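You operate a simulated robot arm through the tools that you are given. There is no shell and no other tool. Be economical: measure what you need, move in short steps, check, and stop when the job is done.

Carry out the task below with a simulated robot arm. There is one attempt and no reset: what you move stays moved.

TASK
Refill the feeder tube with the cap at its outlet and the cap from the orange pot; close the pot.
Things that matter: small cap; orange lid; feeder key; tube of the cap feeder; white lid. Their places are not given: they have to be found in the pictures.

It is judged by the outcome, as a careful person would: the job done as asked, and still so three seconds after it is handed in. It fails if anything else is knocked over, pushed out of place, dropped, spilled or broken.

THE ROBOT
A 7-joint arm with a two-finger parallel gripper, fixed in place. Base frame: the origin is at the foot of the arm, x ahead of it, y to its left, z up; the work surface is at about z = 0.91. Lengths are in m, angles in degrees, forces in N, time in s.
With the tool pointing down near the work surface it reaches from about 0.24 to 0.68 m from the base axis. Its first joint turns from -66.0 to 66.0 degrees. Payload 2.4 kg.
Tool frame: the origin (TCP) lies between the finger pads and is the grasp point; the fingertips stand 0.03 m ahead of it; z points along the fingers, y is the line along which they close. The gripper opens to 0.094 m. The fingers are 0.028 m wide and 0.01 m thick; the gripper's body (0.05 by 0.096 m) begins 0.055 m behind the TCP.
Orientation is that of the tool frame in the base frame, as [roll, pitch, yaw] about the fixed x, y, z axes, in that order (R = Rz(yaw) Ry(pitch) Rx(roll)). With the fingers straight down and closing along the base's y, the tool's x points along the base's -x, its y along +y and its z along -z.

THE INTERFACE
- The arm moves only by the tool jog_arm. Its argument "targets" is a list of rows, each a list of 6 numbers: the shift along the base's x, y, z in units of 50 mm (1.0 is 50 mm), then the turn, a rotation vector about the base's x, y, z in units of 6 degrees (1.0 is 6 degrees). In form: [[x, y, z, ax, ay, az], ...]. A call has 1 to 8 rows; each row shifts and turns the commanded pose from where the row before left it. "grip" is the gripper command, from -1 (fully open) to 1 (shut), values between in proportion, set as the call begins (left out, the last holds). A call with a number of a shift or a turn outside -1 to 1 is refused whole. A row lasts 0.2 s, in which the tool goes at most 0.05 m and 8.6 degrees; a call with a longer step from one row to the next is refused whole, and so is a gripper value outside its range. A pose out of reach is approached as far as the arm can. The call stops where the force on the tool passes 40 N (or 10 N more than at its start, if that is more) or the arm is blocked; 0.2 s more then pass. The fingers move at their own pace (about 0.153 m/s each) and stop on an object; they squeeze with about 22 N. The grip force told is the motor's: it shows also when the fingers shut on nothing. Time passes only in rows, and 0.2 s behind the last, so rows that do not move let the fingers close. It gives the time, the measured TCP pose, the force on the tool (base axes), the opening and the grip force at its end, in the units of the frame above (readings bear some noise).
- Cameras (640 x 400 px; columns grow to the right, rows downward): "scene" is fixed at [0.0495, 0.4839, 1.4634]; the picture's right is [-0.61, -0.79, 0.00], its down [-0.35, 0.27, -0.90] and it looks along [0.71, -0.54, -0.45] (base axes); focal length 337 px, centre (320, 200). "wrist" rides on the gripper at [-0.037, 0, -0.058] in the tool frame; the picture's right is [0.00, -1.00, 0.00], its down [0.97, 0.00, -0.24] and it looks along [0.24, 0.00, 0.97] (tool axes); focal length 218 px, centre (320, 200).
- snapshot(camera): a new picture of that camera. No time passes.
- pixel_to_xyz(camera, pixels): for up to 12 pixels [column, row] of the newest picture of that camera ("zoom" is the newest enlarged one), the place [x, y, z] in the base frame of the surface seen there, good to about 0.003 m, but the place of the scene camera against the robot may be out by one fixed shift of up to 0.012 m in any direction. No time passes.
- zoom(camera, box): a new picture of the part [left, top, right, bottom] of that camera's present view, enlarged. No time passes.
- hand_in(): hands the job in; it is judged then, once.

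Work in short steps. Measure before you move; look again where a grasp or a placing could have gone wrong, and mend it. You have 80 turns and 54 pictures in all, the two below and enlarged ones among them. Open the gripper and draw the arm clear of the work before you hand the job in, unless the task says otherwise; then end with one line.

The tools are called as name(argument=value, ...) on one line, values as JSON. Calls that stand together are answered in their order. jog_arm: Moves the arm, as the interface text tells. Its arguments: {"type":"object","properties":{"targets":{"type":"array","items":{"type":"array","items":{"type":"number"}}},"grip":{"type":"number"}},"required":["targets"]} The other tools are called the same way: snapshot (camera) takes a picture; pixel_to_xyz (camera, pixels) gives the place of the surface under pixels of a picture; zoom (camera, box) takes an enlarged picture of a part of a camera's view; hand_in () hands the job in.

At the start:

```text
time: 0.0
tool_pos: [0.3635, 0.1209, 1.2642]
tcp_rot: [180.0, 0.1, -180.0]
contact_force: [-0.7, 0.6, -0.2]
finger_gap: 0.0939
grip_force: 0.0
```

scene: 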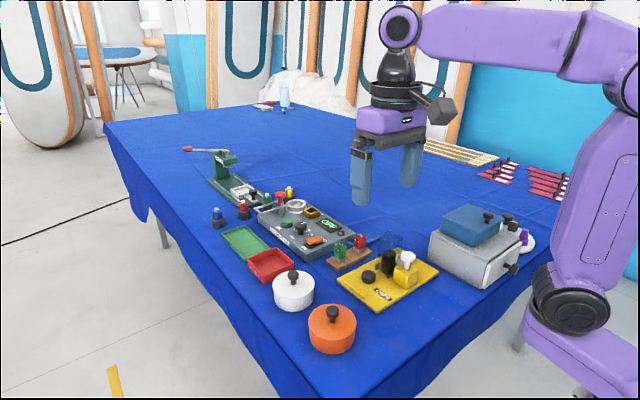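
wrist: 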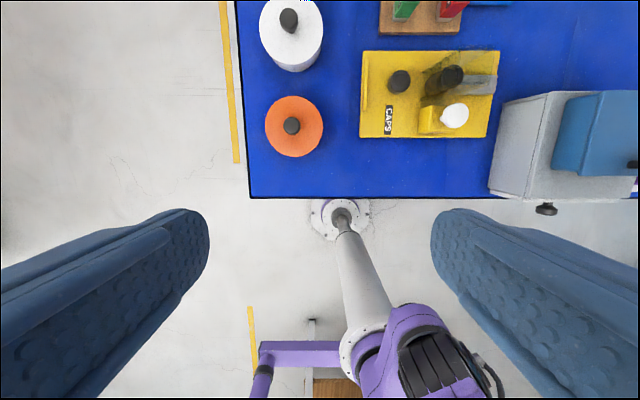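

I start by enlarging the feeder and the pots.

zoom(camera="scene", box=[330, 220, 450, 320])

zoom(camera="wrist", box=[240, 0, 520, 180])

zoom(camera="scene", box=[190, 170, 390, 360])

```text
4.00 times, centred on (390, 270) of scene
```

zoom: 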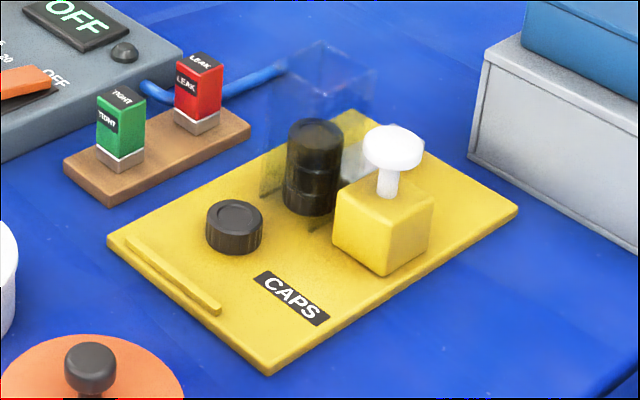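

```text
2.22 times, centred on (380, 90) of wrist
```

zoom: 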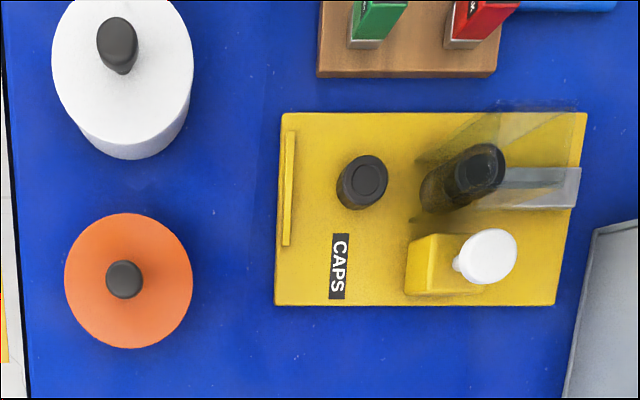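

```text
2.11 times, centred on (290, 265) of scene
```

zoom: 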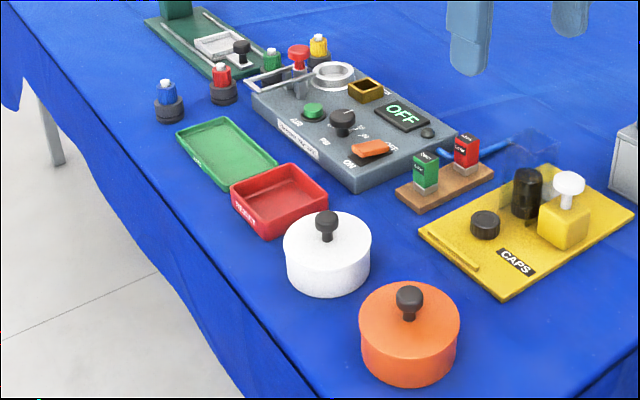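

Now I measure the key points in the wrist view (no fixed camera shift there).

pixel_to_xyz(camera="wrist", pixels=[[291, 125], [294, 108], [272, 145], [400, 80], [452, 75], [453, 116], [370, 90], [289, 18], [485, 85], [430, 130], [292, 157], [470, 60]])

pixel_to_xyz(camera="scene", pixels=[[331, 312], [332, 345], [369, 274], [387, 253], [408, 256], [404, 275], [388, 290], [293, 274], [388, 232], [381, 240]])

```text
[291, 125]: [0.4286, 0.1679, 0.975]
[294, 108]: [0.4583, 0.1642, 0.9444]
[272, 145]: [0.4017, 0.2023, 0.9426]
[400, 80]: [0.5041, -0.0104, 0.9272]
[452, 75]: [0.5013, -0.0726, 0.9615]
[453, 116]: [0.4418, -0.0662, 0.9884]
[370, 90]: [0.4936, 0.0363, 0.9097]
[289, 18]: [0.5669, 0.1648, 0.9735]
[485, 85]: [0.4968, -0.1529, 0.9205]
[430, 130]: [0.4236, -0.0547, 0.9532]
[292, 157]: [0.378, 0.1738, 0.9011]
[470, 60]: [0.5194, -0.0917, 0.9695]
```

```text
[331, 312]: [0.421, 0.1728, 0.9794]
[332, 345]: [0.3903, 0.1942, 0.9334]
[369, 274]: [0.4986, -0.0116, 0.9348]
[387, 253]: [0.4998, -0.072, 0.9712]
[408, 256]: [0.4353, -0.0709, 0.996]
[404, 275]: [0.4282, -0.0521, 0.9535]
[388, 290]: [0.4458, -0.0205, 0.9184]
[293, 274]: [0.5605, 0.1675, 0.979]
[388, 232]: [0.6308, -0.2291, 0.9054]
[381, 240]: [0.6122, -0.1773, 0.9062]
```

Move the wrist camera over the feeder for a closer look.

jog_arm(targets=[[0.39, -0.54, -0.48, 0, 0, 0], [0.39, -0.54, -0.48, 0, 0, 0], [0.39, -0.54, -0.48, 0, 0, 0], [0.39, -0.54, -0.48, 0, 0, 0], [0.39, -0.54, -0.48, 0, 0, 0], [0.39, -0.54, -0.48, 0, 0, 0]])

zoom(camera="wrist", box=[180, 60, 500, 260])

```text
time: 1.4
tool_pos: [0.478, -0.0424, 1.1162]
tcp_rot: [-180.0, 0.0, 180.0]
contact_force: [0.1, -0.8, 0.6]
finger_gap: 0.0941
grip_force: 0.1
```

```text
2.00 times, centred on (340, 160) of wrist
```

zoom: 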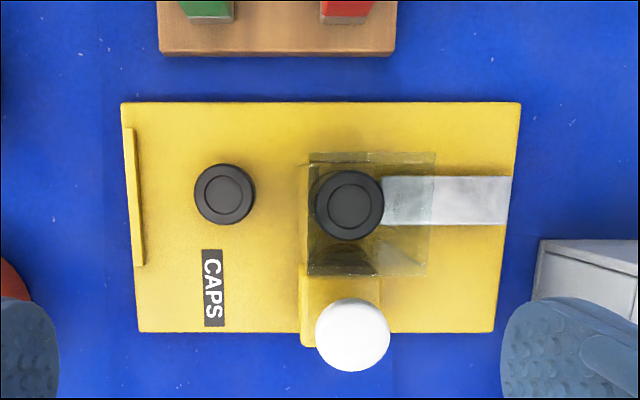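

pixel_to_xyz(camera="zoom", pixels=[[225, 194], [348, 204], [310, 155], [434, 155], [434, 272], [312, 274], [353, 335], [408, 200], [470, 200], [136, 200], [225, 164], [225, 224]])

zoom(camera="wrist", box=[310, 120, 430, 220])

zoom(camera="scene", box=[370, 225, 430, 285])

```text
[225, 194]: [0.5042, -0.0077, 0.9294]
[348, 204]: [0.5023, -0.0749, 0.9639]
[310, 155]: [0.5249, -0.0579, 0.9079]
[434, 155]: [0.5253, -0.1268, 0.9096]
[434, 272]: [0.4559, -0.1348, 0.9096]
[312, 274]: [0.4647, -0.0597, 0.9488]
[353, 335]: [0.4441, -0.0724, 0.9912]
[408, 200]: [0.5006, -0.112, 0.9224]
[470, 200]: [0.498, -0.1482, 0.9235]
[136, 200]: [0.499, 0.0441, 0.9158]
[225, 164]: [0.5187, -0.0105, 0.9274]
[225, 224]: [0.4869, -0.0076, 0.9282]
```

```text
4.00 times, centred on (370, 170) of wrist
```

zoom: 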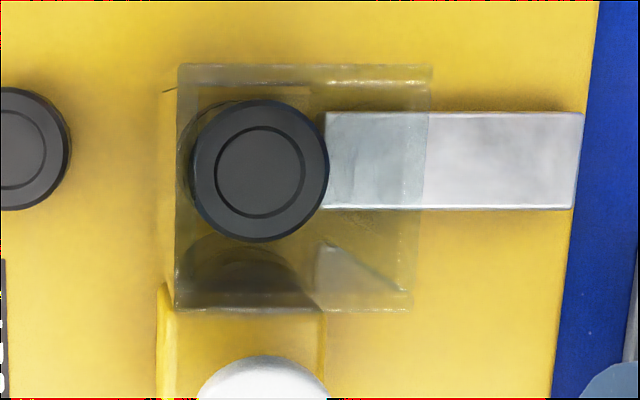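

```text
6.67 times, centred on (400, 255) of scene
```

zoom: 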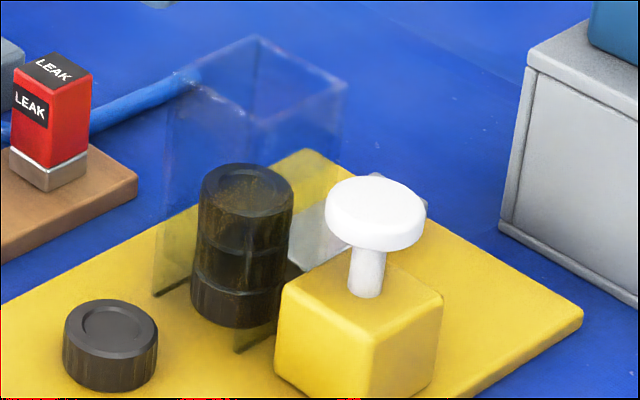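

The tube (open top, rim ≈1.007, centre ≈(0.50,-0.077)) holds three caps to z≈0.963. The outlet cap stands at about (0.504,-0.009), top 0.928. I go above it with the gripper half open.

jog_arm(targets=[[0.26, 0.33, -0.5, 0, 0, 0], [0.26, 0.34, -0.5, 0, 0, 0], [0, 0, -0.7, 0, 0, 0], [0, 0, -0.7, 0, 0, 0], [0, 0, 0, 0, 0, 0]], grip=-0.19)

snapshot(camera="wrist")

```text
time: 2.6
tool_pos: [0.5035, -0.0076, 0.9992]
tcp_rot: [-179.9, 0.1, -180.0]
contact_force: [0.0, 0.3, -0.1]
finger_gap: 0.056
grip_force: 0.0
```

```text
45 pictures are left
```

wrist: 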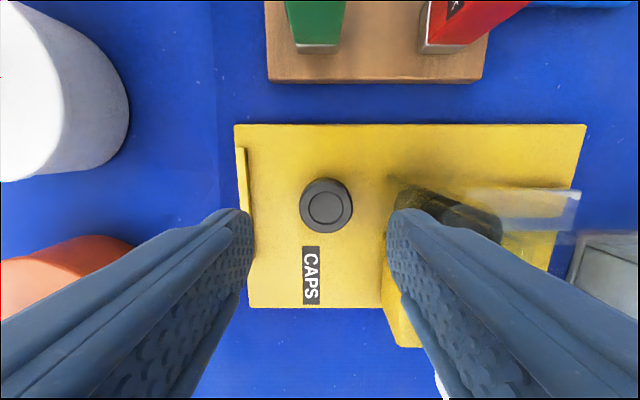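

The cap at px (326,206) works out at (0.505,-0.011). I shift slightly and go down to TCP z≈0.951, so that the pads hold only its upper half.

jog_arm(targets=[[0.02, -0.06, -0.5, 0, 0, 0], [0, 0, -0.46, 0, 0, 0], [0, 0, 0, 0, 0, 0]])

jog_arm(targets=[[0, 0, 0, 0, 0, 0], [0, 0, 0, 0, 0, 0]], grip=1)

snapshot(camera="wrist")

```text
time: 3.3
tool_pos: [0.5048, -0.0099, 0.9571]
tcp_rot: [-179.9, 0.2, -179.8]
contact_force: [-7.5, 1.6, 8.3]
finger_gap: 0.0539
grip_force: 0.1
stopped in row 3: the force on the tool passed its limit (the readings are from after the stop); the commanded pose is now the measured one
```

```text
time: 3.9
tool_pos: [0.5063, -0.01, 0.9581]
tcp_rot: [-179.9, 0.6, -179.9]
contact_force: [3.1, -1.0, 10.7]
finger_gap: 0.0001
grip_force: 22.1
```

```text
44 pictures are left
```

wrist: 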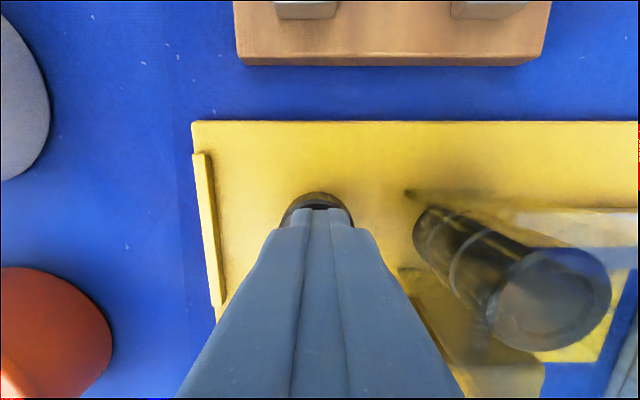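

The stop came from the gripper's body (0.096 m wide along y) reaching the tube's rim at z≈1.012; the cap looks untouched. I rise, then turn 90° so the narrow side faces the tube.

jog_arm(targets=[[0, 0, 0.6, 0, 0, 0], [0, 0, 0.8, 0, 0, 0], [0, 0, 0.8, 0, 0, 0], [0, 0, 0, 0, 0, 1], [0, 0, 0, 0, 0, 1], [0, 0, 0, 0, 0, 1], [0, 0, 0, 0, 0, 1], [0, 0, 0, 0, 0, 1]])

jog_arm(targets=[[0, 0, 0, 0, 0, 1], [0, 0, 0, 0, 0, 1], [0, 0, 0, 0, 0, 1], [0, 0, 0, 0, 0, 1], [0, 0, 0, 0, 0, 1], [0, 0, 0, 0, 0, 1], [0, 0, 0, 0, 0, 1], [0, 0, 0, 0, 0, 1]], grip=-0.19)

jog_arm(targets=[[0, 0, 0, 0, 0, 1], [0, 0, 0, 0, 0, 1], [0, 0, 0, 0, 0, 0]])

snapshot(camera="wrist")

snapshot(camera="scene")

```text
time: 5.7
tool_pos: [0.5039, -0.0104, 1.0661]
tcp_rot: [-180.0, 0.3, -149.8]
contact_force: [0.2, 0.8, -1.2]
finger_gap: 0.0003
grip_force: 21.9
```

```text
time: 7.5
tool_pos: [0.5053, -0.0099, 1.0663]
tcp_rot: [180.0, 0.3, -101.9]
contact_force: [-0.4, 0.5, 0.4]
finger_gap: 0.0559
grip_force: 0.0
```

```text
time: 8.3
tool_pos: [0.5049, -0.0105, 1.0652]
tcp_rot: [-180.0, 0.4, -89.7]
contact_force: [0.0, 0.4, -0.9]
finger_gap: 0.056
grip_force: 0.0
```

```text
43 pictures are left
```

wrist: 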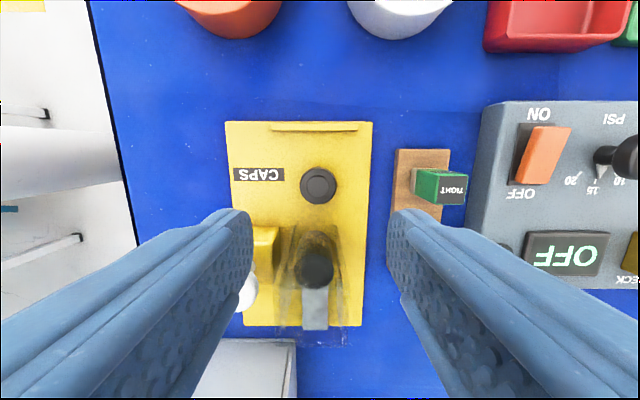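

```text
42 pictures are left
```

scene: 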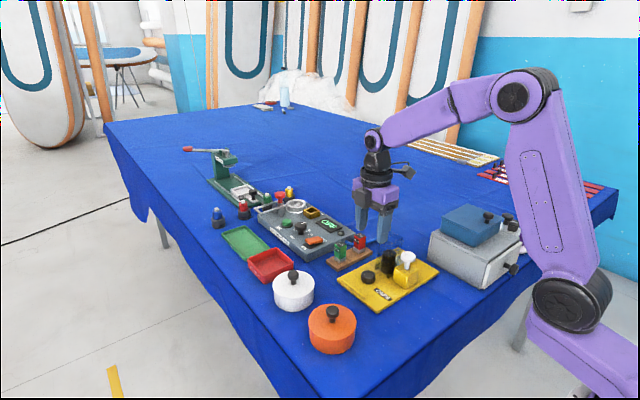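

The cap is centred at px (319,185), ≈(0.504,-0.009), with free room on both sides. Going down.

jog_arm(targets=[[-0.02, 0.02, -0.6, 0, 0, 0], [0, 0, -0.6, 0, 0, 0], [0, 0, -0.6, 0, 0, 0], [0, 0, -0.48, 0, 0, 0], [0, 0, 0, 0, 0, 0]])

```text
time: 9.5
tool_pos: [0.5035, -0.0118, 0.9536]
tcp_rot: [180.0, 0.3, -89.9]
contact_force: [-0.4, 0.1, 0.9]
finger_gap: 0.0558
grip_force: 0.1
```

jog_arm(targets=[[0, 0, -0.04, 0, 0, 0], [0, 0, 0, 0, 0, 0], [0, 0, 0, 0, 0, 0]], grip=1)

snapshot(camera="wrist")

```text
time: 10.3
tool_pos: [0.5046, -0.0096, 0.9504]
tcp_rot: [180.0, 0.3, -89.9]
contact_force: [-4.1, -4.0, 13.4]
finger_gap: 0.0307
grip_force: 22.2
```

```text
41 pictures are left
```

wrist: 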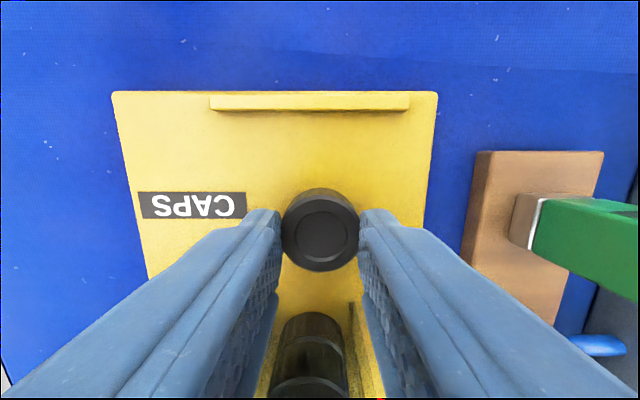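

Gripped (gap 0.031). Lift and look.

jog_arm(targets=[[0, 0, 0.6, 0, 0, 0], [0, 0, 0.7, 0, 0, 0], [0, 0, 0.8, 0, 0, 0], [0, 0, 0.3, 0, 0, 0], [0, 0, 0, 0, 0, 0]])

zoom(camera="wrist", box=[200, 120, 440, 300])

zoom(camera="scene", box=[330, 170, 450, 290])

```text
time: 11.5
tool_pos: [0.5032, -0.0106, 1.0722]
tcp_rot: [-180.0, 0.2, -89.8]
contact_force: [-0.2, -0.5, -1.0]
finger_gap: 0.0304
grip_force: 21.7
```

```text
2.22 times, centred on (320, 210) of wrist
```

zoom: 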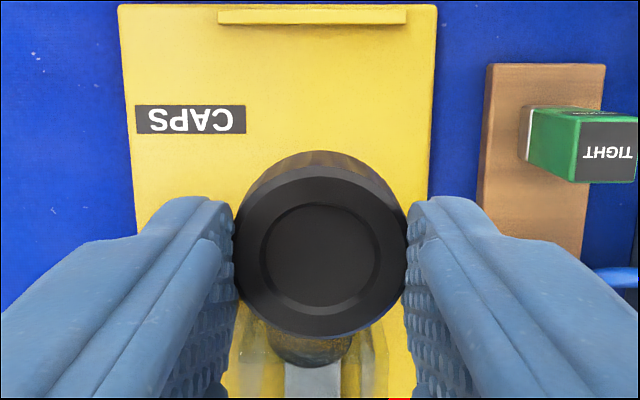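

```text
3.33 times, centred on (390, 230) of scene
```

zoom: 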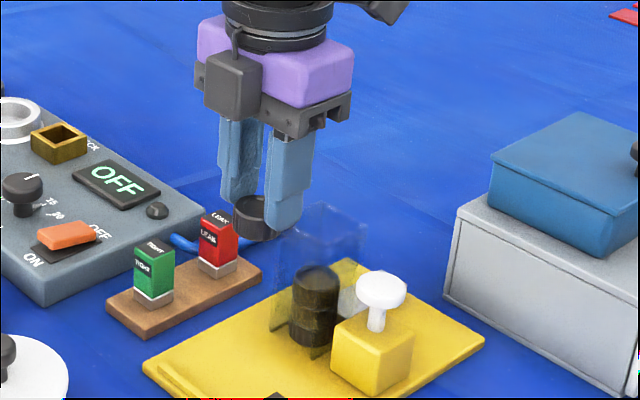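

Cap is held level, about 3 mm toward +y of the TCP. I go past the tube at height so the camera sees its rim unobstructed.

jog_arm(targets=[[0, 0, 0.8, 0, 0, 0], [0, 0, 0.8, 0, 0, 0], [0, -0.8, 0, 0, 0, 0], [0, -0.8, 0, 0, 0, 0], [0, -0.8, 0, 0, 0, 0], [0, 0, 0, 0, 0, 0]])

snapshot(camera="wrist")

zoom(camera="wrist", box=[260, 80, 380, 160])

```text
time: 12.9
tool_pos: [0.5042, -0.1324, 1.1508]
tcp_rot: [179.9, 0.2, -89.9]
contact_force: [-0.5, 0.1, 0.2]
finger_gap: 0.0305
grip_force: 21.9
```

```text
38 pictures are left
```

wrist: 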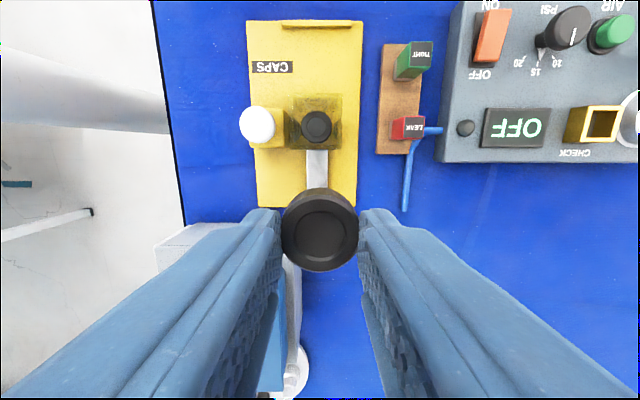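

```text
5.00 times, centred on (320, 120) of wrist
```

zoom: 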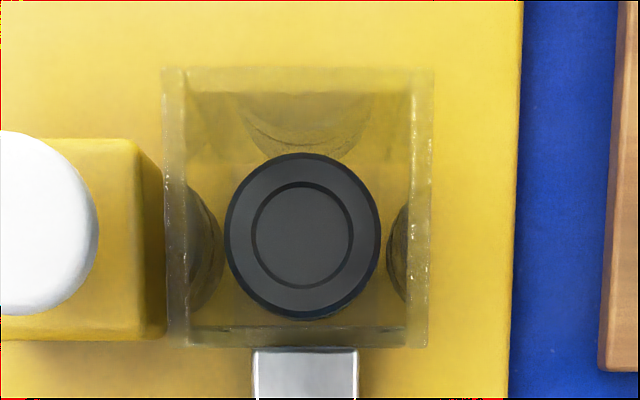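

Rim outline (zoom cols 162–432, rows 68–347) puts the tube's centre at ≈(0.5003,-0.075), inner width ≈0.038. I move +0.054 in y, −0.004 in x, and lower to just above the rim.

jog_arm(targets=[[-0.074, 0.586, 0, 0, 0, 0], [0, 0.5, 0, 0, 0, 0], [0, 0, -0.6, 0, 0, 0], [0, 0, -0.6, 0, 0, 0], [0, 0, -0.5, 0, 0, 0], [0, 0, 0, 0, 0, 0], [0, 0, 0, 0, 0, 0]])

zoom(camera="wrist", box=[220, 120, 420, 300])

zoom(camera="scene", box=[360, 200, 440, 280])

```text
time: 14.5
tool_pos: [0.5007, -0.0757, 1.0681]
tcp_rot: [180.0, 0.3, -89.9]
contact_force: [-0.6, -0.2, -0.4]
finger_gap: 0.0308
grip_force: 22.1
```

```text
2.22 times, centred on (320, 210) of wrist
```

zoom: 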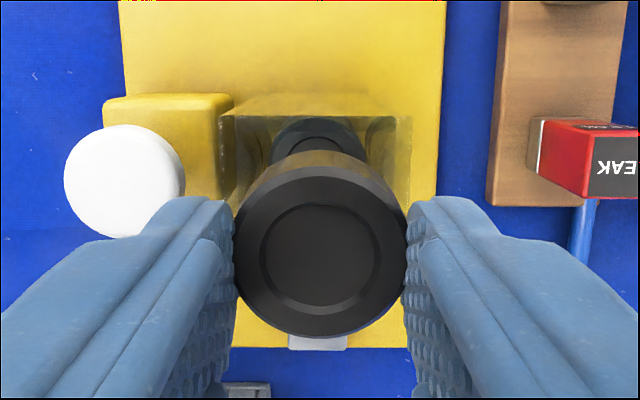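

```text
5.00 times, centred on (400, 240) of scene
```

zoom: 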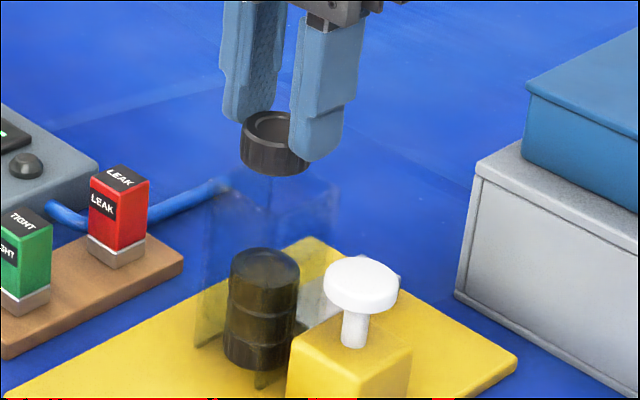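

Cap is about 1–2 mm off toward +x/+y; I correct this and lower so that its lower part enters the tube, the tips staying above the rim.

jog_arm(targets=[[-0.02, -0.035, 0, 0, 0, 0], [0, 0, -0.2, 0, 0, 0], [0, 0, -0.22, 0, 0, 0], [0, 0, 0, 0, 0, 0], [0, 0, 0, 0, 0, 0]])

zoom(camera="wrist", box=[220, 120, 420, 300])

zoom(camera="scene", box=[360, 200, 440, 280])

```text
time: 15.7
tool_pos: [0.4992, -0.0776, 1.0468]
tcp_rot: [-179.9, 0.2, -89.9]
contact_force: [-0.1, -0.8, 0.4]
finger_gap: 0.0307
grip_force: 22.0
```

```text
2.22 times, centred on (320, 210) of wrist
```

zoom: 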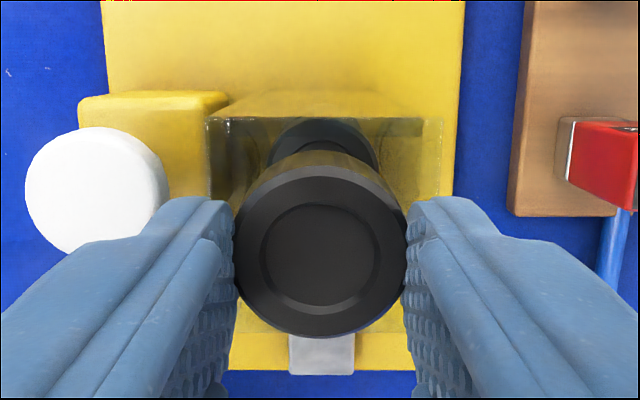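

```text
5.00 times, centred on (400, 240) of scene
```

zoom: 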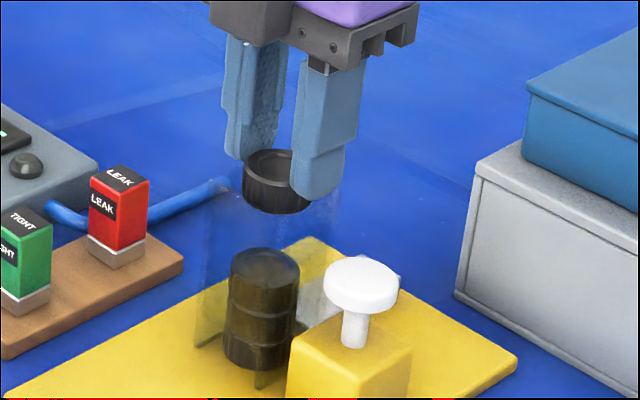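

The cap is centred over the tube within ~1 mm. I lower 3 mm more and release with a modest opening.

jog_arm(targets=[[0.01, 0, -0.06, 0, 0, 0], [0, 0, 0, 0, 0, 0], [0, 0, 0, 0, 0, 0]])

jog_arm(targets=[[0, 0, 0, 0, 0, 0], [0, 0, 0, 0, 0, 0], [0, 0, 0, 0, 0, 0]], grip=0.05)

zoom(camera="scene", box=[360, 200, 440, 280])

```text
time: 16.5
tool_pos: [0.5001, -0.0771, 1.0415]
tcp_rot: [180.0, 0.3, -89.9]
contact_force: [-0.8, -0.5, 6.5]
finger_gap: 0.0305
grip_force: 21.8
```

```text
time: 17.3
tool_pos: [0.5013, -0.0767, 1.0421]
tcp_rot: [-179.9, 0.3, -89.8]
contact_force: [5.2, 0.3, 8.5]
finger_gap: 0.0411
grip_force: 0.1
```

```text
5.00 times, centred on (400, 240) of scene
```

zoom: 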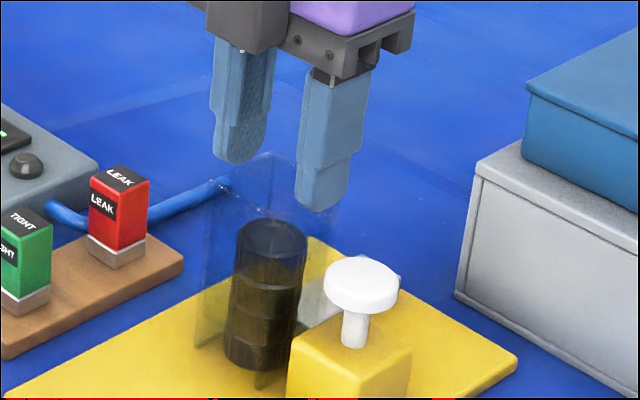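

The cap fell in: four stacked. I rise and go to the orange pot.

jog_arm(targets=[[0, 0, 0.7, 0, 0, 0], [0, 0, 0.8, 0, 0, 0], [-0.24, 0.815, 0, 0, 0, 0], [-0.24, 0.815, 0, 0, 0, 0], [-0.24, 0.815, 0, 0, 0, 0], [-0.24, 0.815, 0, 0, 0, 0], [-0.24, 0.815, 0, 0, 0, 0], [-0.24, 0.815, 0, 0, 0, 0]])

snapshot(camera="wrist")

```text
time: 19.1
tool_pos: [0.4272, 0.1688, 1.1152]
tcp_rot: [179.8, 0.2, -89.9]
contact_force: [-0.7, -0.7, -0.5]
finger_gap: 0.0447
grip_force: 0.0
```

```text
31 pictures are left
```

wrist: 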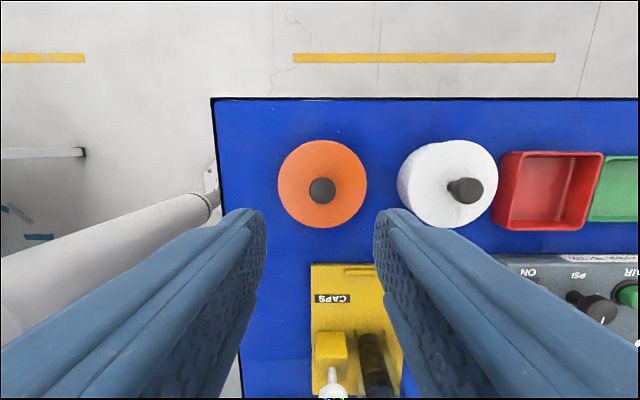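

Knob at px (322,191) → (0.429,0.166). I go down so the tips reach z≈0.957 and close on the knob.

jog_arm(targets=[[0.036, -0.05, -0.6, 0, 0, 0], [0, 0, -0.6, 0, 0, 0], [0, 0, -0.6, 0, 0, 0], [0, 0, -0.6, 0, 0, 0], [0, 0, -0.14, 0, 0, 0], [0, 0, 0, 0, 0, 0]])

snapshot(camera="wrist")

zoom(camera="scene", box=[280, 250, 400, 350])

```text
time: 20.5
tool_pos: [0.4314, 0.1665, 0.99]
tcp_rot: [-180.0, 0.3, -89.9]
contact_force: [-0.6, -0.2, 1.4]
finger_gap: 0.0448
grip_force: 0.0
```

```text
30 pictures are left
```

wrist: 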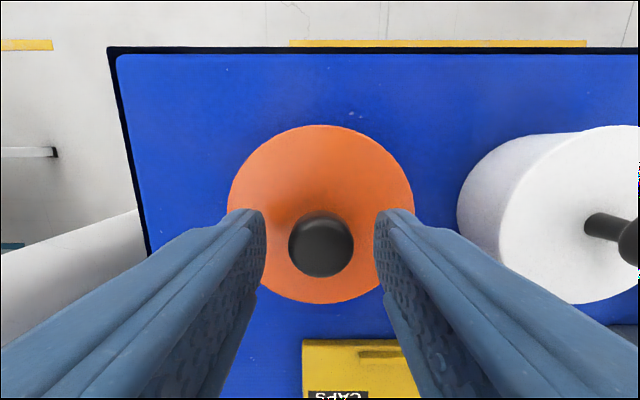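

```text
4.00 times, centred on (340, 300) of scene
```

zoom: 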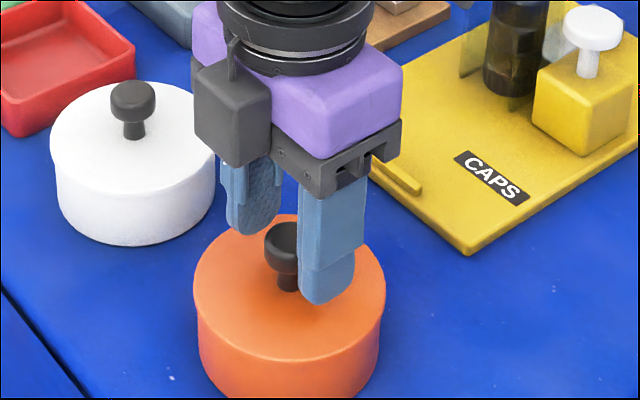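

jog_arm(targets=[[0, 0, 0, 0, 0, 0], [0, 0, 0, 0, 0, 0]], grip=1)

jog_arm(targets=[[0, 0, 0.3, 0, 0, 0], [0, 0, 0.5, 0, 0, 0], [0, 0, 0.8, 0, 0, 0], [0, 0, 0, 0, 0, 0]])

snapshot(camera="scene")

snapshot(camera="wrist")

```text
time: 21.1
tool_pos: [0.431, 0.1663, 0.9905]
tcp_rot: [-180.0, 0.3, -89.8]
contact_force: [-0.3, -0.1, 0.1]
finger_gap: 0.0241
grip_force: 21.7
```

```text
time: 22.1
tool_pos: [0.4301, 0.1667, 1.0697]
tcp_rot: [179.9, 0.4, -89.9]
contact_force: [-0.3, 0.1, 0.4]
finger_gap: 0.0243
grip_force: 21.4
```

```text
28 pictures are left
```

scene: 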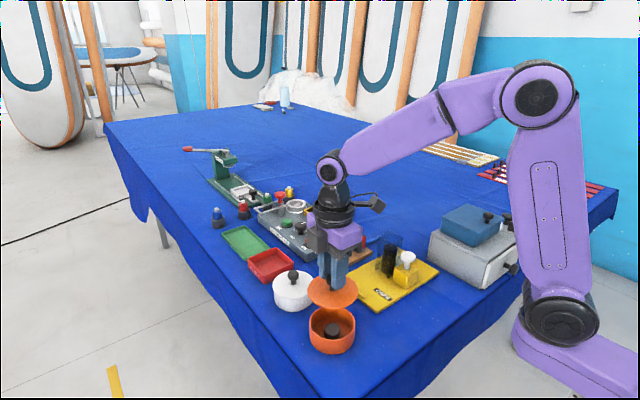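

```text
27 pictures are left
```

wrist: 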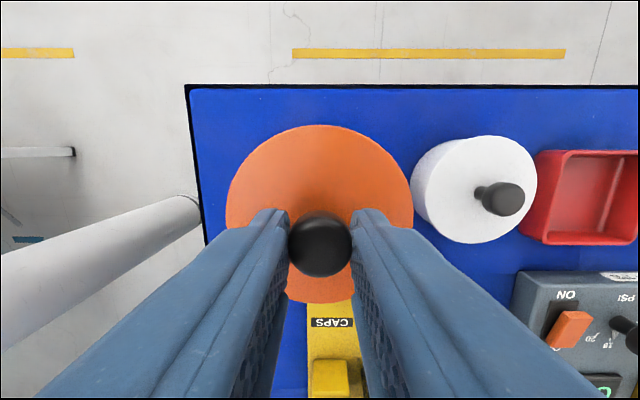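

The lid is off and a cap is visible in the pot. I carry the lid to the free spot near (0.355,0.05) and lower it there.

jog_arm(targets=[[-0.5, -0.78, 0, 0, 0, 0], [-0.5, -0.78, 0, 0, 0, 0], [-0.5, -0.78, 0, 0, 0, 0], [0, 0, -0.6, 0, 0, 0], [0, 0, -0.6, 0, 0, 0], [0, 0, 0, 0, 0, 0]])

snapshot(camera="scene")

snapshot(camera="wrist")

```text
time: 23.5
tool_pos: [0.3531, 0.0471, 1.0107]
tcp_rot: [179.9, 0.3, -89.9]
contact_force: [0.3, -1.1, -0.6]
finger_gap: 0.0241
grip_force: 21.7
```

```text
26 pictures are left
```

scene: 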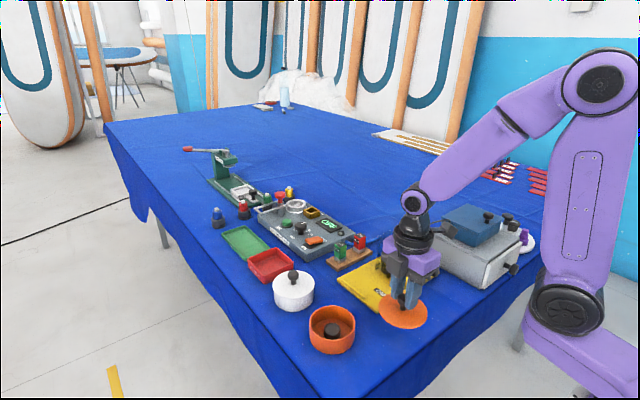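

```text
25 pictures are left
```

wrist: 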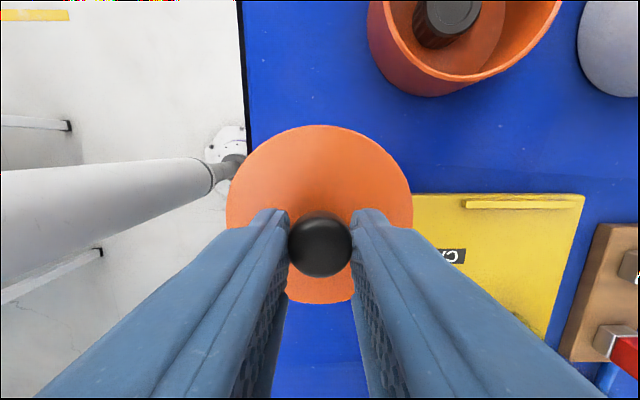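

Clearances: table edge x≈0.301, feeder ≈0.42; I shift +6 mm in x and lower to touch.

jog_arm(targets=[[0.12, 0, -0.4, 0, 0, 0], [0, 0, -0.4, 0, 0, 0], [0, 0, -0.1, 0, 0, 0], [0, 0, -0.1, 0, 0, 0], [0, 0, 0, 0, 0, 0]])

zoom(camera="scene", box=[350, 260, 470, 350])

```text
time: 24.7
tool_pos: [0.3609, 0.0505, 0.9594]
tcp_rot: [-179.9, 0.3, -89.9]
contact_force: [0.2, -0.2, 0.0]
finger_gap: 0.0244
grip_force: 22.1
```

```text
4.44 times, centred on (410, 305) of scene
```

zoom: 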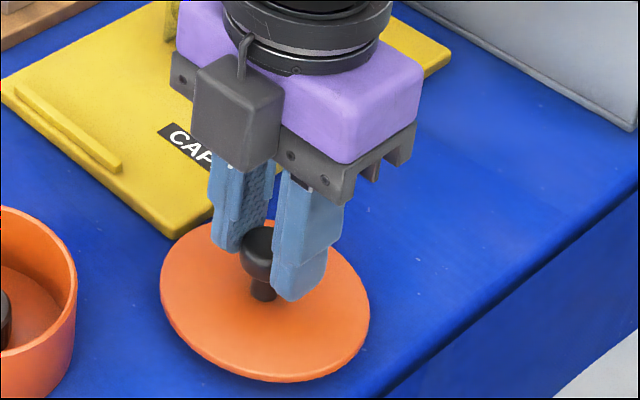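

jog_arm(targets=[[0, 0, -0.06, 0, 0, 0], [0, 0, 0, 0, 0, 0]])

jog_arm(targets=[[0, 0, -0.05, 0, 0, 0], [0, 0, 0, 0, 0, 0]])

```text
time: 25.3
tool_pos: [0.3602, 0.0492, 0.9581]
tcp_rot: [180.0, 0.3, -89.9]
contact_force: [-0.1, 0.2, -1.7]
finger_gap: 0.0241
grip_force: 22.1
```

```text
time: 25.9
tool_pos: [0.3593, 0.0482, 0.9542]
tcp_rot: [-180.0, 0.2, -89.9]
contact_force: [-1.0, -0.3, 21.0]
finger_gap: 0.0246
grip_force: 22.0
```

Contact (21 N): the lid is down. Release, rise and go above the open pot.

jog_arm(targets=[[0, 0, 0.02, 0, 0, 0], [0, 0, 0, 0, 0, 0], [0, 0, 0.6, 0, 0, 0], [0, 0, 0.8, 0, 0, 0], [0, 0, 0.8, 0, 0, 0], [0, 0, 0, 0, 0, 0]], grip=-0.1)

jog_arm(targets=[[0.45, 0.76, 0, 0, 0, 0], [0.45, 0.76, 0, 0, 0, 0], [0.45, 0.76, 0, 0, 0, 0], [0, 0, 0, 0, 0, 0]])

snapshot(camera="wrist")

snapshot(camera="scene")

```text
time: 27.3
tool_pos: [0.3587, 0.0482, 1.0645]
tcp_rot: [-179.9, 0.3, -90.0]
contact_force: [1.4, -0.6, 0.2]
finger_gap: 0.0517
grip_force: 0.1
```

```text
time: 28.3
tool_pos: [0.4256, 0.1629, 1.0659]
tcp_rot: [179.9, 0.3, -90.0]
contact_force: [0.1, 0.3, -0.4]
finger_gap: 0.0519
grip_force: 0.1
```

```text
23 pictures are left
```

wrist: 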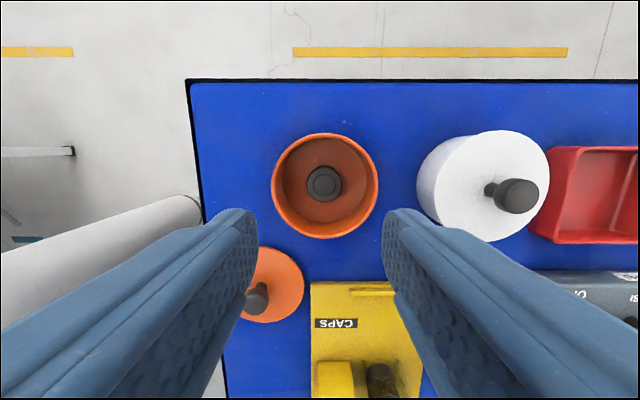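

```text
22 pictures are left
```

scene: 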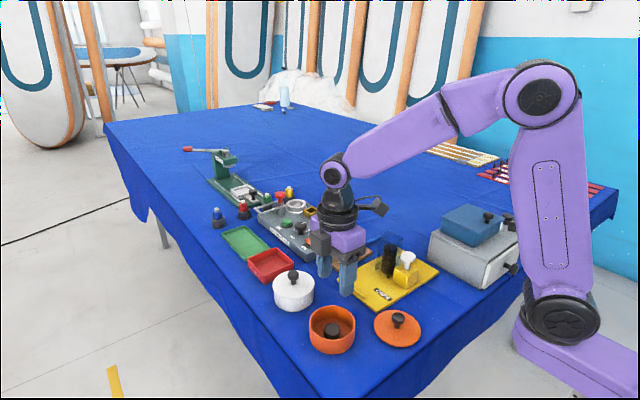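

Lid rests flat on the cloth. Now a closer look into the pot with the cap near px (324,184).

pixel_to_xyz(camera="wrist", pixels=[[324, 184], [325, 213], [275, 186], [375, 186], [325, 136], [325, 237], [300, 215]])

zoom(camera="wrist", box=[260, 125, 390, 245])

```text
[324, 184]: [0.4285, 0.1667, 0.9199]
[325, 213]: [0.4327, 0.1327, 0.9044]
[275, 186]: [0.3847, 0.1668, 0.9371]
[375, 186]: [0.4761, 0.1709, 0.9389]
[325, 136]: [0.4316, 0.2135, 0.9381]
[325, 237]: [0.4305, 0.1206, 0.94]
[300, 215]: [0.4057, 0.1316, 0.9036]
```

```text
3.33 times, centred on (325, 185) of wrist
```

zoom: 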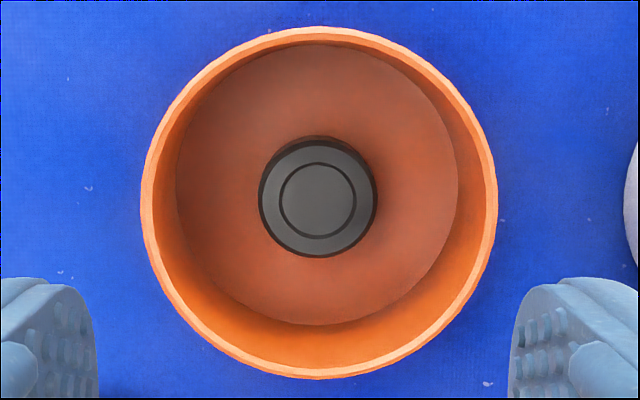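

Cap centred at ≈(0.429,0.166), top 0.920, floor 0.904, pot rim 0.938. Opening to 0.046 leaves room inside; I go down.

jog_arm(targets=[[0.06, 0.05, -0.6, 0, 0, 0], [0, 0, -0.6, 0, 0, 0], [0, 0, -0.4, 0, 0, 0], [0, 0, 0, 0, 0, 0]], grip=0.02)

snapshot(camera="wrist")

```text
time: 29.3
tool_pos: [0.4298, 0.1648, 0.9865]
tcp_rot: [-179.9, 0.4, -89.9]
contact_force: [0.5, 0.4, -0.1]
finger_gap: 0.0461
grip_force: 0.1
```

```text
20 pictures are left
```

wrist: 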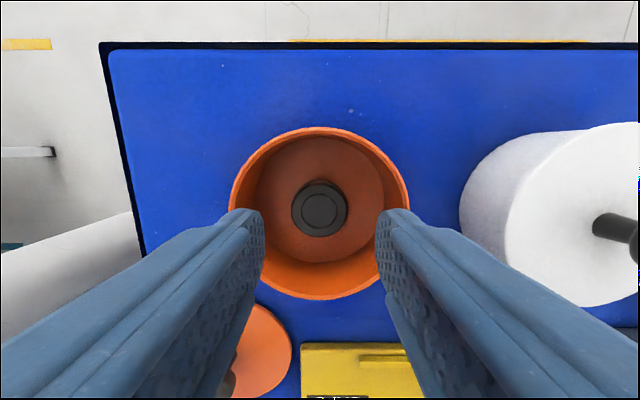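

Centred. Lower 0.044 and close.

jog_arm(targets=[[0, 0, -0.4, 0, 0, 0], [0, 0, -0.45, 0, 0, 0], [0, 0, -0.04, 0, 0, 0], [0, 0, 0, 0, 0, 0]])

jog_arm(targets=[[0, 0, 0, 0, 0, 0], [0, 0, 0, 0, 0, 0], [0, 0, 0, 0, 0, 0]], grip=1)

jog_arm(targets=[[0, 0, 0.4, 0, 0, 0], [0, 0, 0.8, 0, 0, 0], [0, 0, 0.8, 0, 0, 0], [0, 0, 0.8, 0, 0, 0], [0, 0, 0.8, 0, 0, 0], [0, 0, 0.5, 0, 0, 0], [0, 0, 0, 0, 0, 0]])

snapshot(camera="wrist")

```text
time: 30.3
tool_pos: [0.4299, 0.1665, 0.9414]
tcp_rot: [-180.0, 0.3, -89.9]
contact_force: [0.9, -0.2, 0.1]
finger_gap: 0.0461
grip_force: 0.1
```

```text
time: 31.1
tool_pos: [0.4289, 0.1663, 0.9426]
tcp_rot: [180.0, 0.2, -89.8]
contact_force: [-0.8, 0.3, -0.6]
finger_gap: 0.0305
grip_force: 21.6
```

```text
time: 32.7
tool_pos: [0.4302, 0.1661, 1.1459]
tcp_rot: [180.0, 0.4, -89.9]
contact_force: [0.5, -0.1, 0.0]
finger_gap: 0.0307
grip_force: 21.9
```

```text
19 pictures are left
```

wrist: 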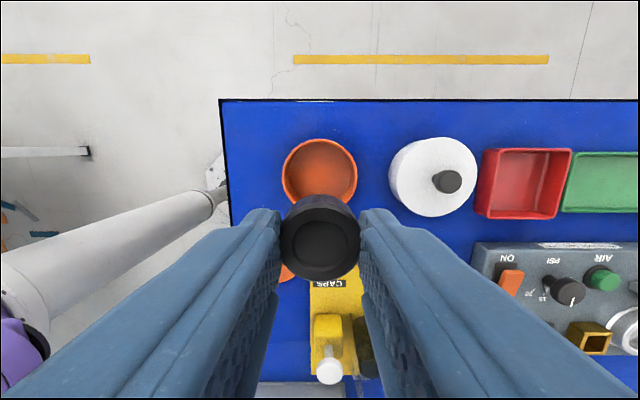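

Cap held. Travel above the tube.

jog_arm(targets=[[0.234, -0.805, 0, 0, 0, 0], [0.234, -0.805, 0, 0, 0, 0], [0.234, -0.805, 0, 0, 0, 0], [0.234, -0.805, 0, 0, 0, 0], [0.234, -0.805, 0, 0, 0, 0], [0.234, -0.805, 0, 0, 0, 0], [0, 0, 0, 0, 0, 0]])

jog_arm(targets=[[0, 0, -0.8, 0, 0, 0], [0, 0, -0.74, 0, 0, 0], [0, 0, 0, 0, 0, 0], [0, 0, 0, 0, 0, 0]])

zoom(camera="wrist", box=[220, 120, 420, 300])

zoom(camera="scene", box=[360, 200, 440, 280])

```text
time: 34.3
tool_pos: [0.4998, -0.0747, 1.1462]
tcp_rot: [-180.0, 0.3, -89.8]
contact_force: [-0.5, 1.0, 0.4]
finger_gap: 0.0304
grip_force: 21.9
```

```text
time: 35.3
tool_pos: [0.5004, -0.073, 1.0709]
tcp_rot: [180.0, 0.3, -89.8]
contact_force: [-0.1, 0.1, -0.1]
finger_gap: 0.0305
grip_force: 21.8
```

```text
2.22 times, centred on (320, 210) of wrist
```

zoom: 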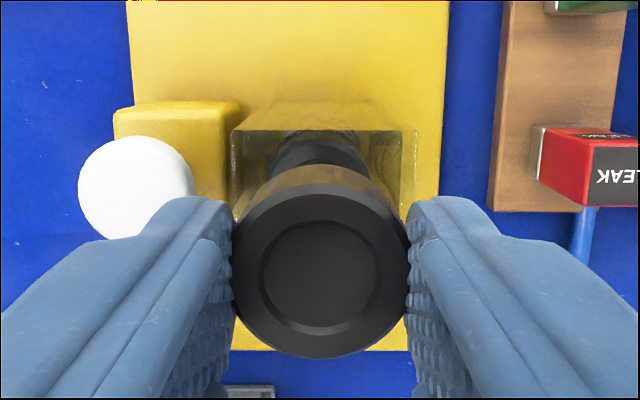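

```text
5.00 times, centred on (400, 240) of scene
```

zoom: 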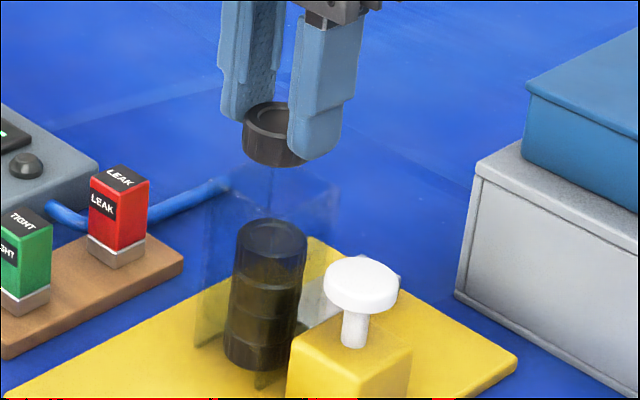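

Rim back edge (zoom row 130) shows the cap ≈3 mm too far +y; I shift −3 mm in y, +1 mm in x and lower.

jog_arm(targets=[[0.015, -0.06, -0.1, 0, 0, 0], [0, 0, -0.2, 0, 0, 0], [0, 0, -0.16, 0, 0, 0], [0, 0, 0, 0, 0, 0], [0, 0, 0, 0, 0, 0]])

zoom(camera="wrist", box=[220, 120, 420, 300])

```text
time: 36.5
tool_pos: [0.4996, -0.0762, 1.0463]
tcp_rot: [179.9, 0.3, -90.0]
contact_force: [0.6, 1.7, -0.2]
finger_gap: 0.0304
grip_force: 22.0
```

```text
2.22 times, centred on (320, 210) of wrist
```

zoom: 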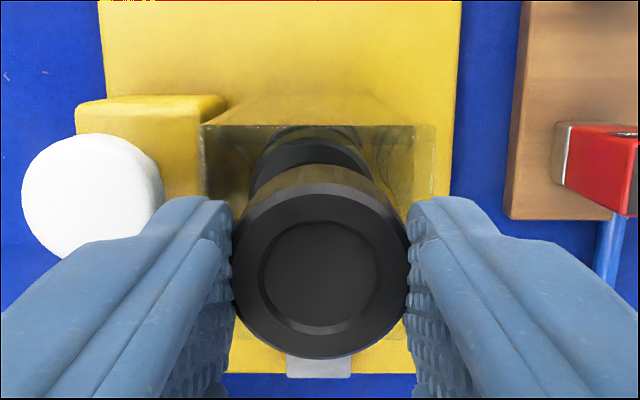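

Centred within ~1 mm. Lower 2.5 mm and release.

jog_arm(targets=[[0, 0.01, -0.05, 0, 0, 0], [0, 0, 0, 0, 0, 0], [0, 0, 0, 0, 0, 0]])

jog_arm(targets=[[0, 0, 0, 0, 0, 0], [0, 0, 0, 0, 0, 0], [0, 0, 0, 0, 0, 0]], grip=0.05)

zoom(camera="scene", box=[360, 200, 440, 280])

```text
time: 37.3
tool_pos: [0.501, -0.0765, 1.0443]
tcp_rot: [-180.0, 0.3, -89.9]
contact_force: [0.9, 2.1, 0.2]
finger_gap: 0.0306
grip_force: 22.1
```

```text
time: 38.1
tool_pos: [0.5018, -0.0768, 1.0436]
tcp_rot: [-179.9, 0.3, -90.0]
contact_force: [0.1, 0.0, 0.6]
finger_gap: 0.0446
grip_force: 0.0
```

```text
5.00 times, centred on (400, 240) of scene
```

zoom: 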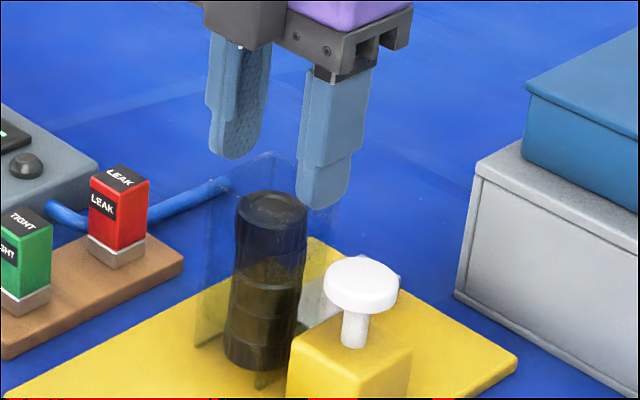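

Five caps are stacked level. Now rise and go back to the lid at ≈(0.359,0.049).

jog_arm(targets=[[0, 0, 0.8, 0, 0, 0], [0, 0, 0.6, 0, 0, 0], [-0.71, 0.63, 0, 0, 0, 0], [-0.71, 0.63, 0, 0, 0, 0], [-0.71, 0.63, 0, 0, 0, 0], [-0.71, 0.63, 0, 0, 0, 0], [0, 0, -0.8, 0, 0, 0], [0, 0, 0, 0, 0, 0]])

snapshot(camera="wrist")

```text
time: 39.9
tool_pos: [0.3578, 0.045, 1.073]
tcp_rot: [180.0, 0.3, -89.9]
contact_force: [-0.2, 0.1, -0.8]
finger_gap: 0.0446
grip_force: 0.1
```

```text
14 pictures are left
```

wrist: 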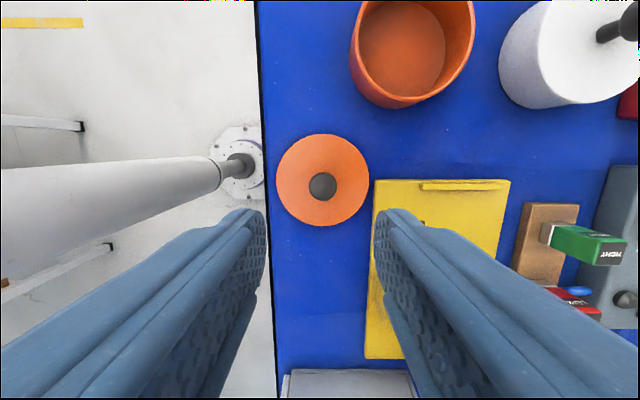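

Knob at px (322,187) → (0.3596,0.0465). Lower to z≈0.956 and grip as before.

jog_arm(targets=[[0.03, 0.03, -0.6, 0, 0, 0], [0, 0, -0.6, 0, 0, 0], [0, 0, -0.6, 0, 0, 0], [0, 0, -0.5, 0, 0, 0], [0, 0, 0, 0, 0, 0]])

jog_arm(targets=[[0, 0, 0, 0, 0, 0], [0, 0, 0, 0, 0, 0], [0, 0, 0, 0, 0, 0]], grip=1)

jog_arm(targets=[[0, 0, 0.4, 0, 0, 0], [0, 0, 0.8, 0, 0, 0], [0, 0, 0.8, 0, 0, 0], [0, 0, 0.4, 0, 0, 0], [0, 0, 0, 0, 0, 0]])

snapshot(camera="wrist")

```text
time: 41.1
tool_pos: [0.3608, 0.0484, 0.9558]
tcp_rot: [179.9, 0.2, -89.9]
contact_force: [-1.4, 0.2, 0.6]
finger_gap: 0.0447
grip_force: 0.0
```

```text
time: 41.9
tool_pos: [0.3609, 0.0476, 0.9577]
tcp_rot: [180.0, 0.3, -89.9]
contact_force: [0.1, 0.1, -0.2]
finger_gap: 0.0244
grip_force: 21.9
```

```text
time: 43.1
tool_pos: [0.3631, 0.0484, 1.0796]
tcp_rot: [-180.0, 0.2, -89.9]
contact_force: [0.1, -0.9, -0.1]
finger_gap: 0.0244
grip_force: 22.2
```

```text
13 pictures are left
```

wrist: 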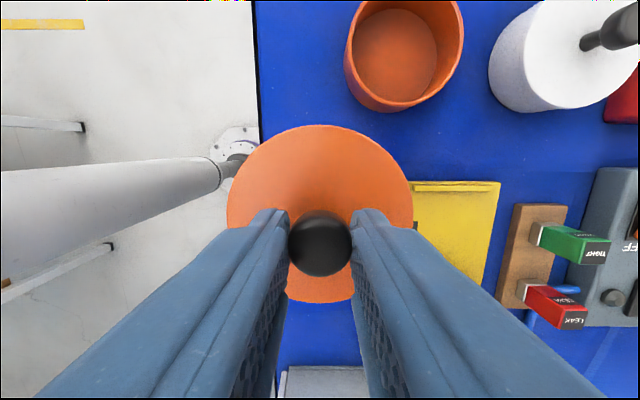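

Lid is held just as when it was taken off (same pixels). Return it above the pot: TCP (0.4305,0.1665).

jog_arm(targets=[[0.457, 0.79, 0, 0, 0, 0], [0.457, 0.79, 0, 0, 0, 0], [0.457, 0.79, 0, 0, 0, 0], [0, 0, -0.6, 0, 0, 0], [0, 0, -0.5, 0, 0, 0], [0, 0, 0, 0, 0, 0], [0, 0, 0, 0, 0, 0]])

jog_arm(targets=[[0, 0, 0, 0, 0, 0]])

zoom(camera="scene", box=[280, 260, 380, 360])

```text
time: 44.7
tool_pos: [0.4297, 0.1676, 1.0251]
tcp_rot: [-180.0, 0.3, -89.9]
contact_force: [-0.4, -0.5, -0.1]
finger_gap: 0.0241
grip_force: 22.5
```

```text
time: 45.1
tool_pos: [0.4308, 0.1686, 1.0235]
tcp_rot: [-180.0, 0.3, -89.9]
contact_force: [-0.2, 0.0, -0.1]
finger_gap: 0.0243
grip_force: 22.2
```

```text
4.00 times, centred on (330, 310) of scene
```

zoom: 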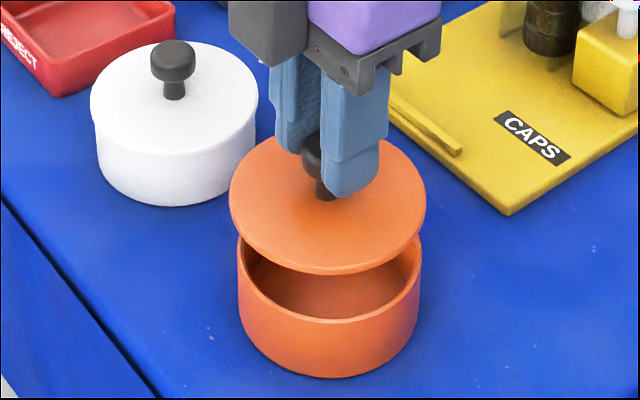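

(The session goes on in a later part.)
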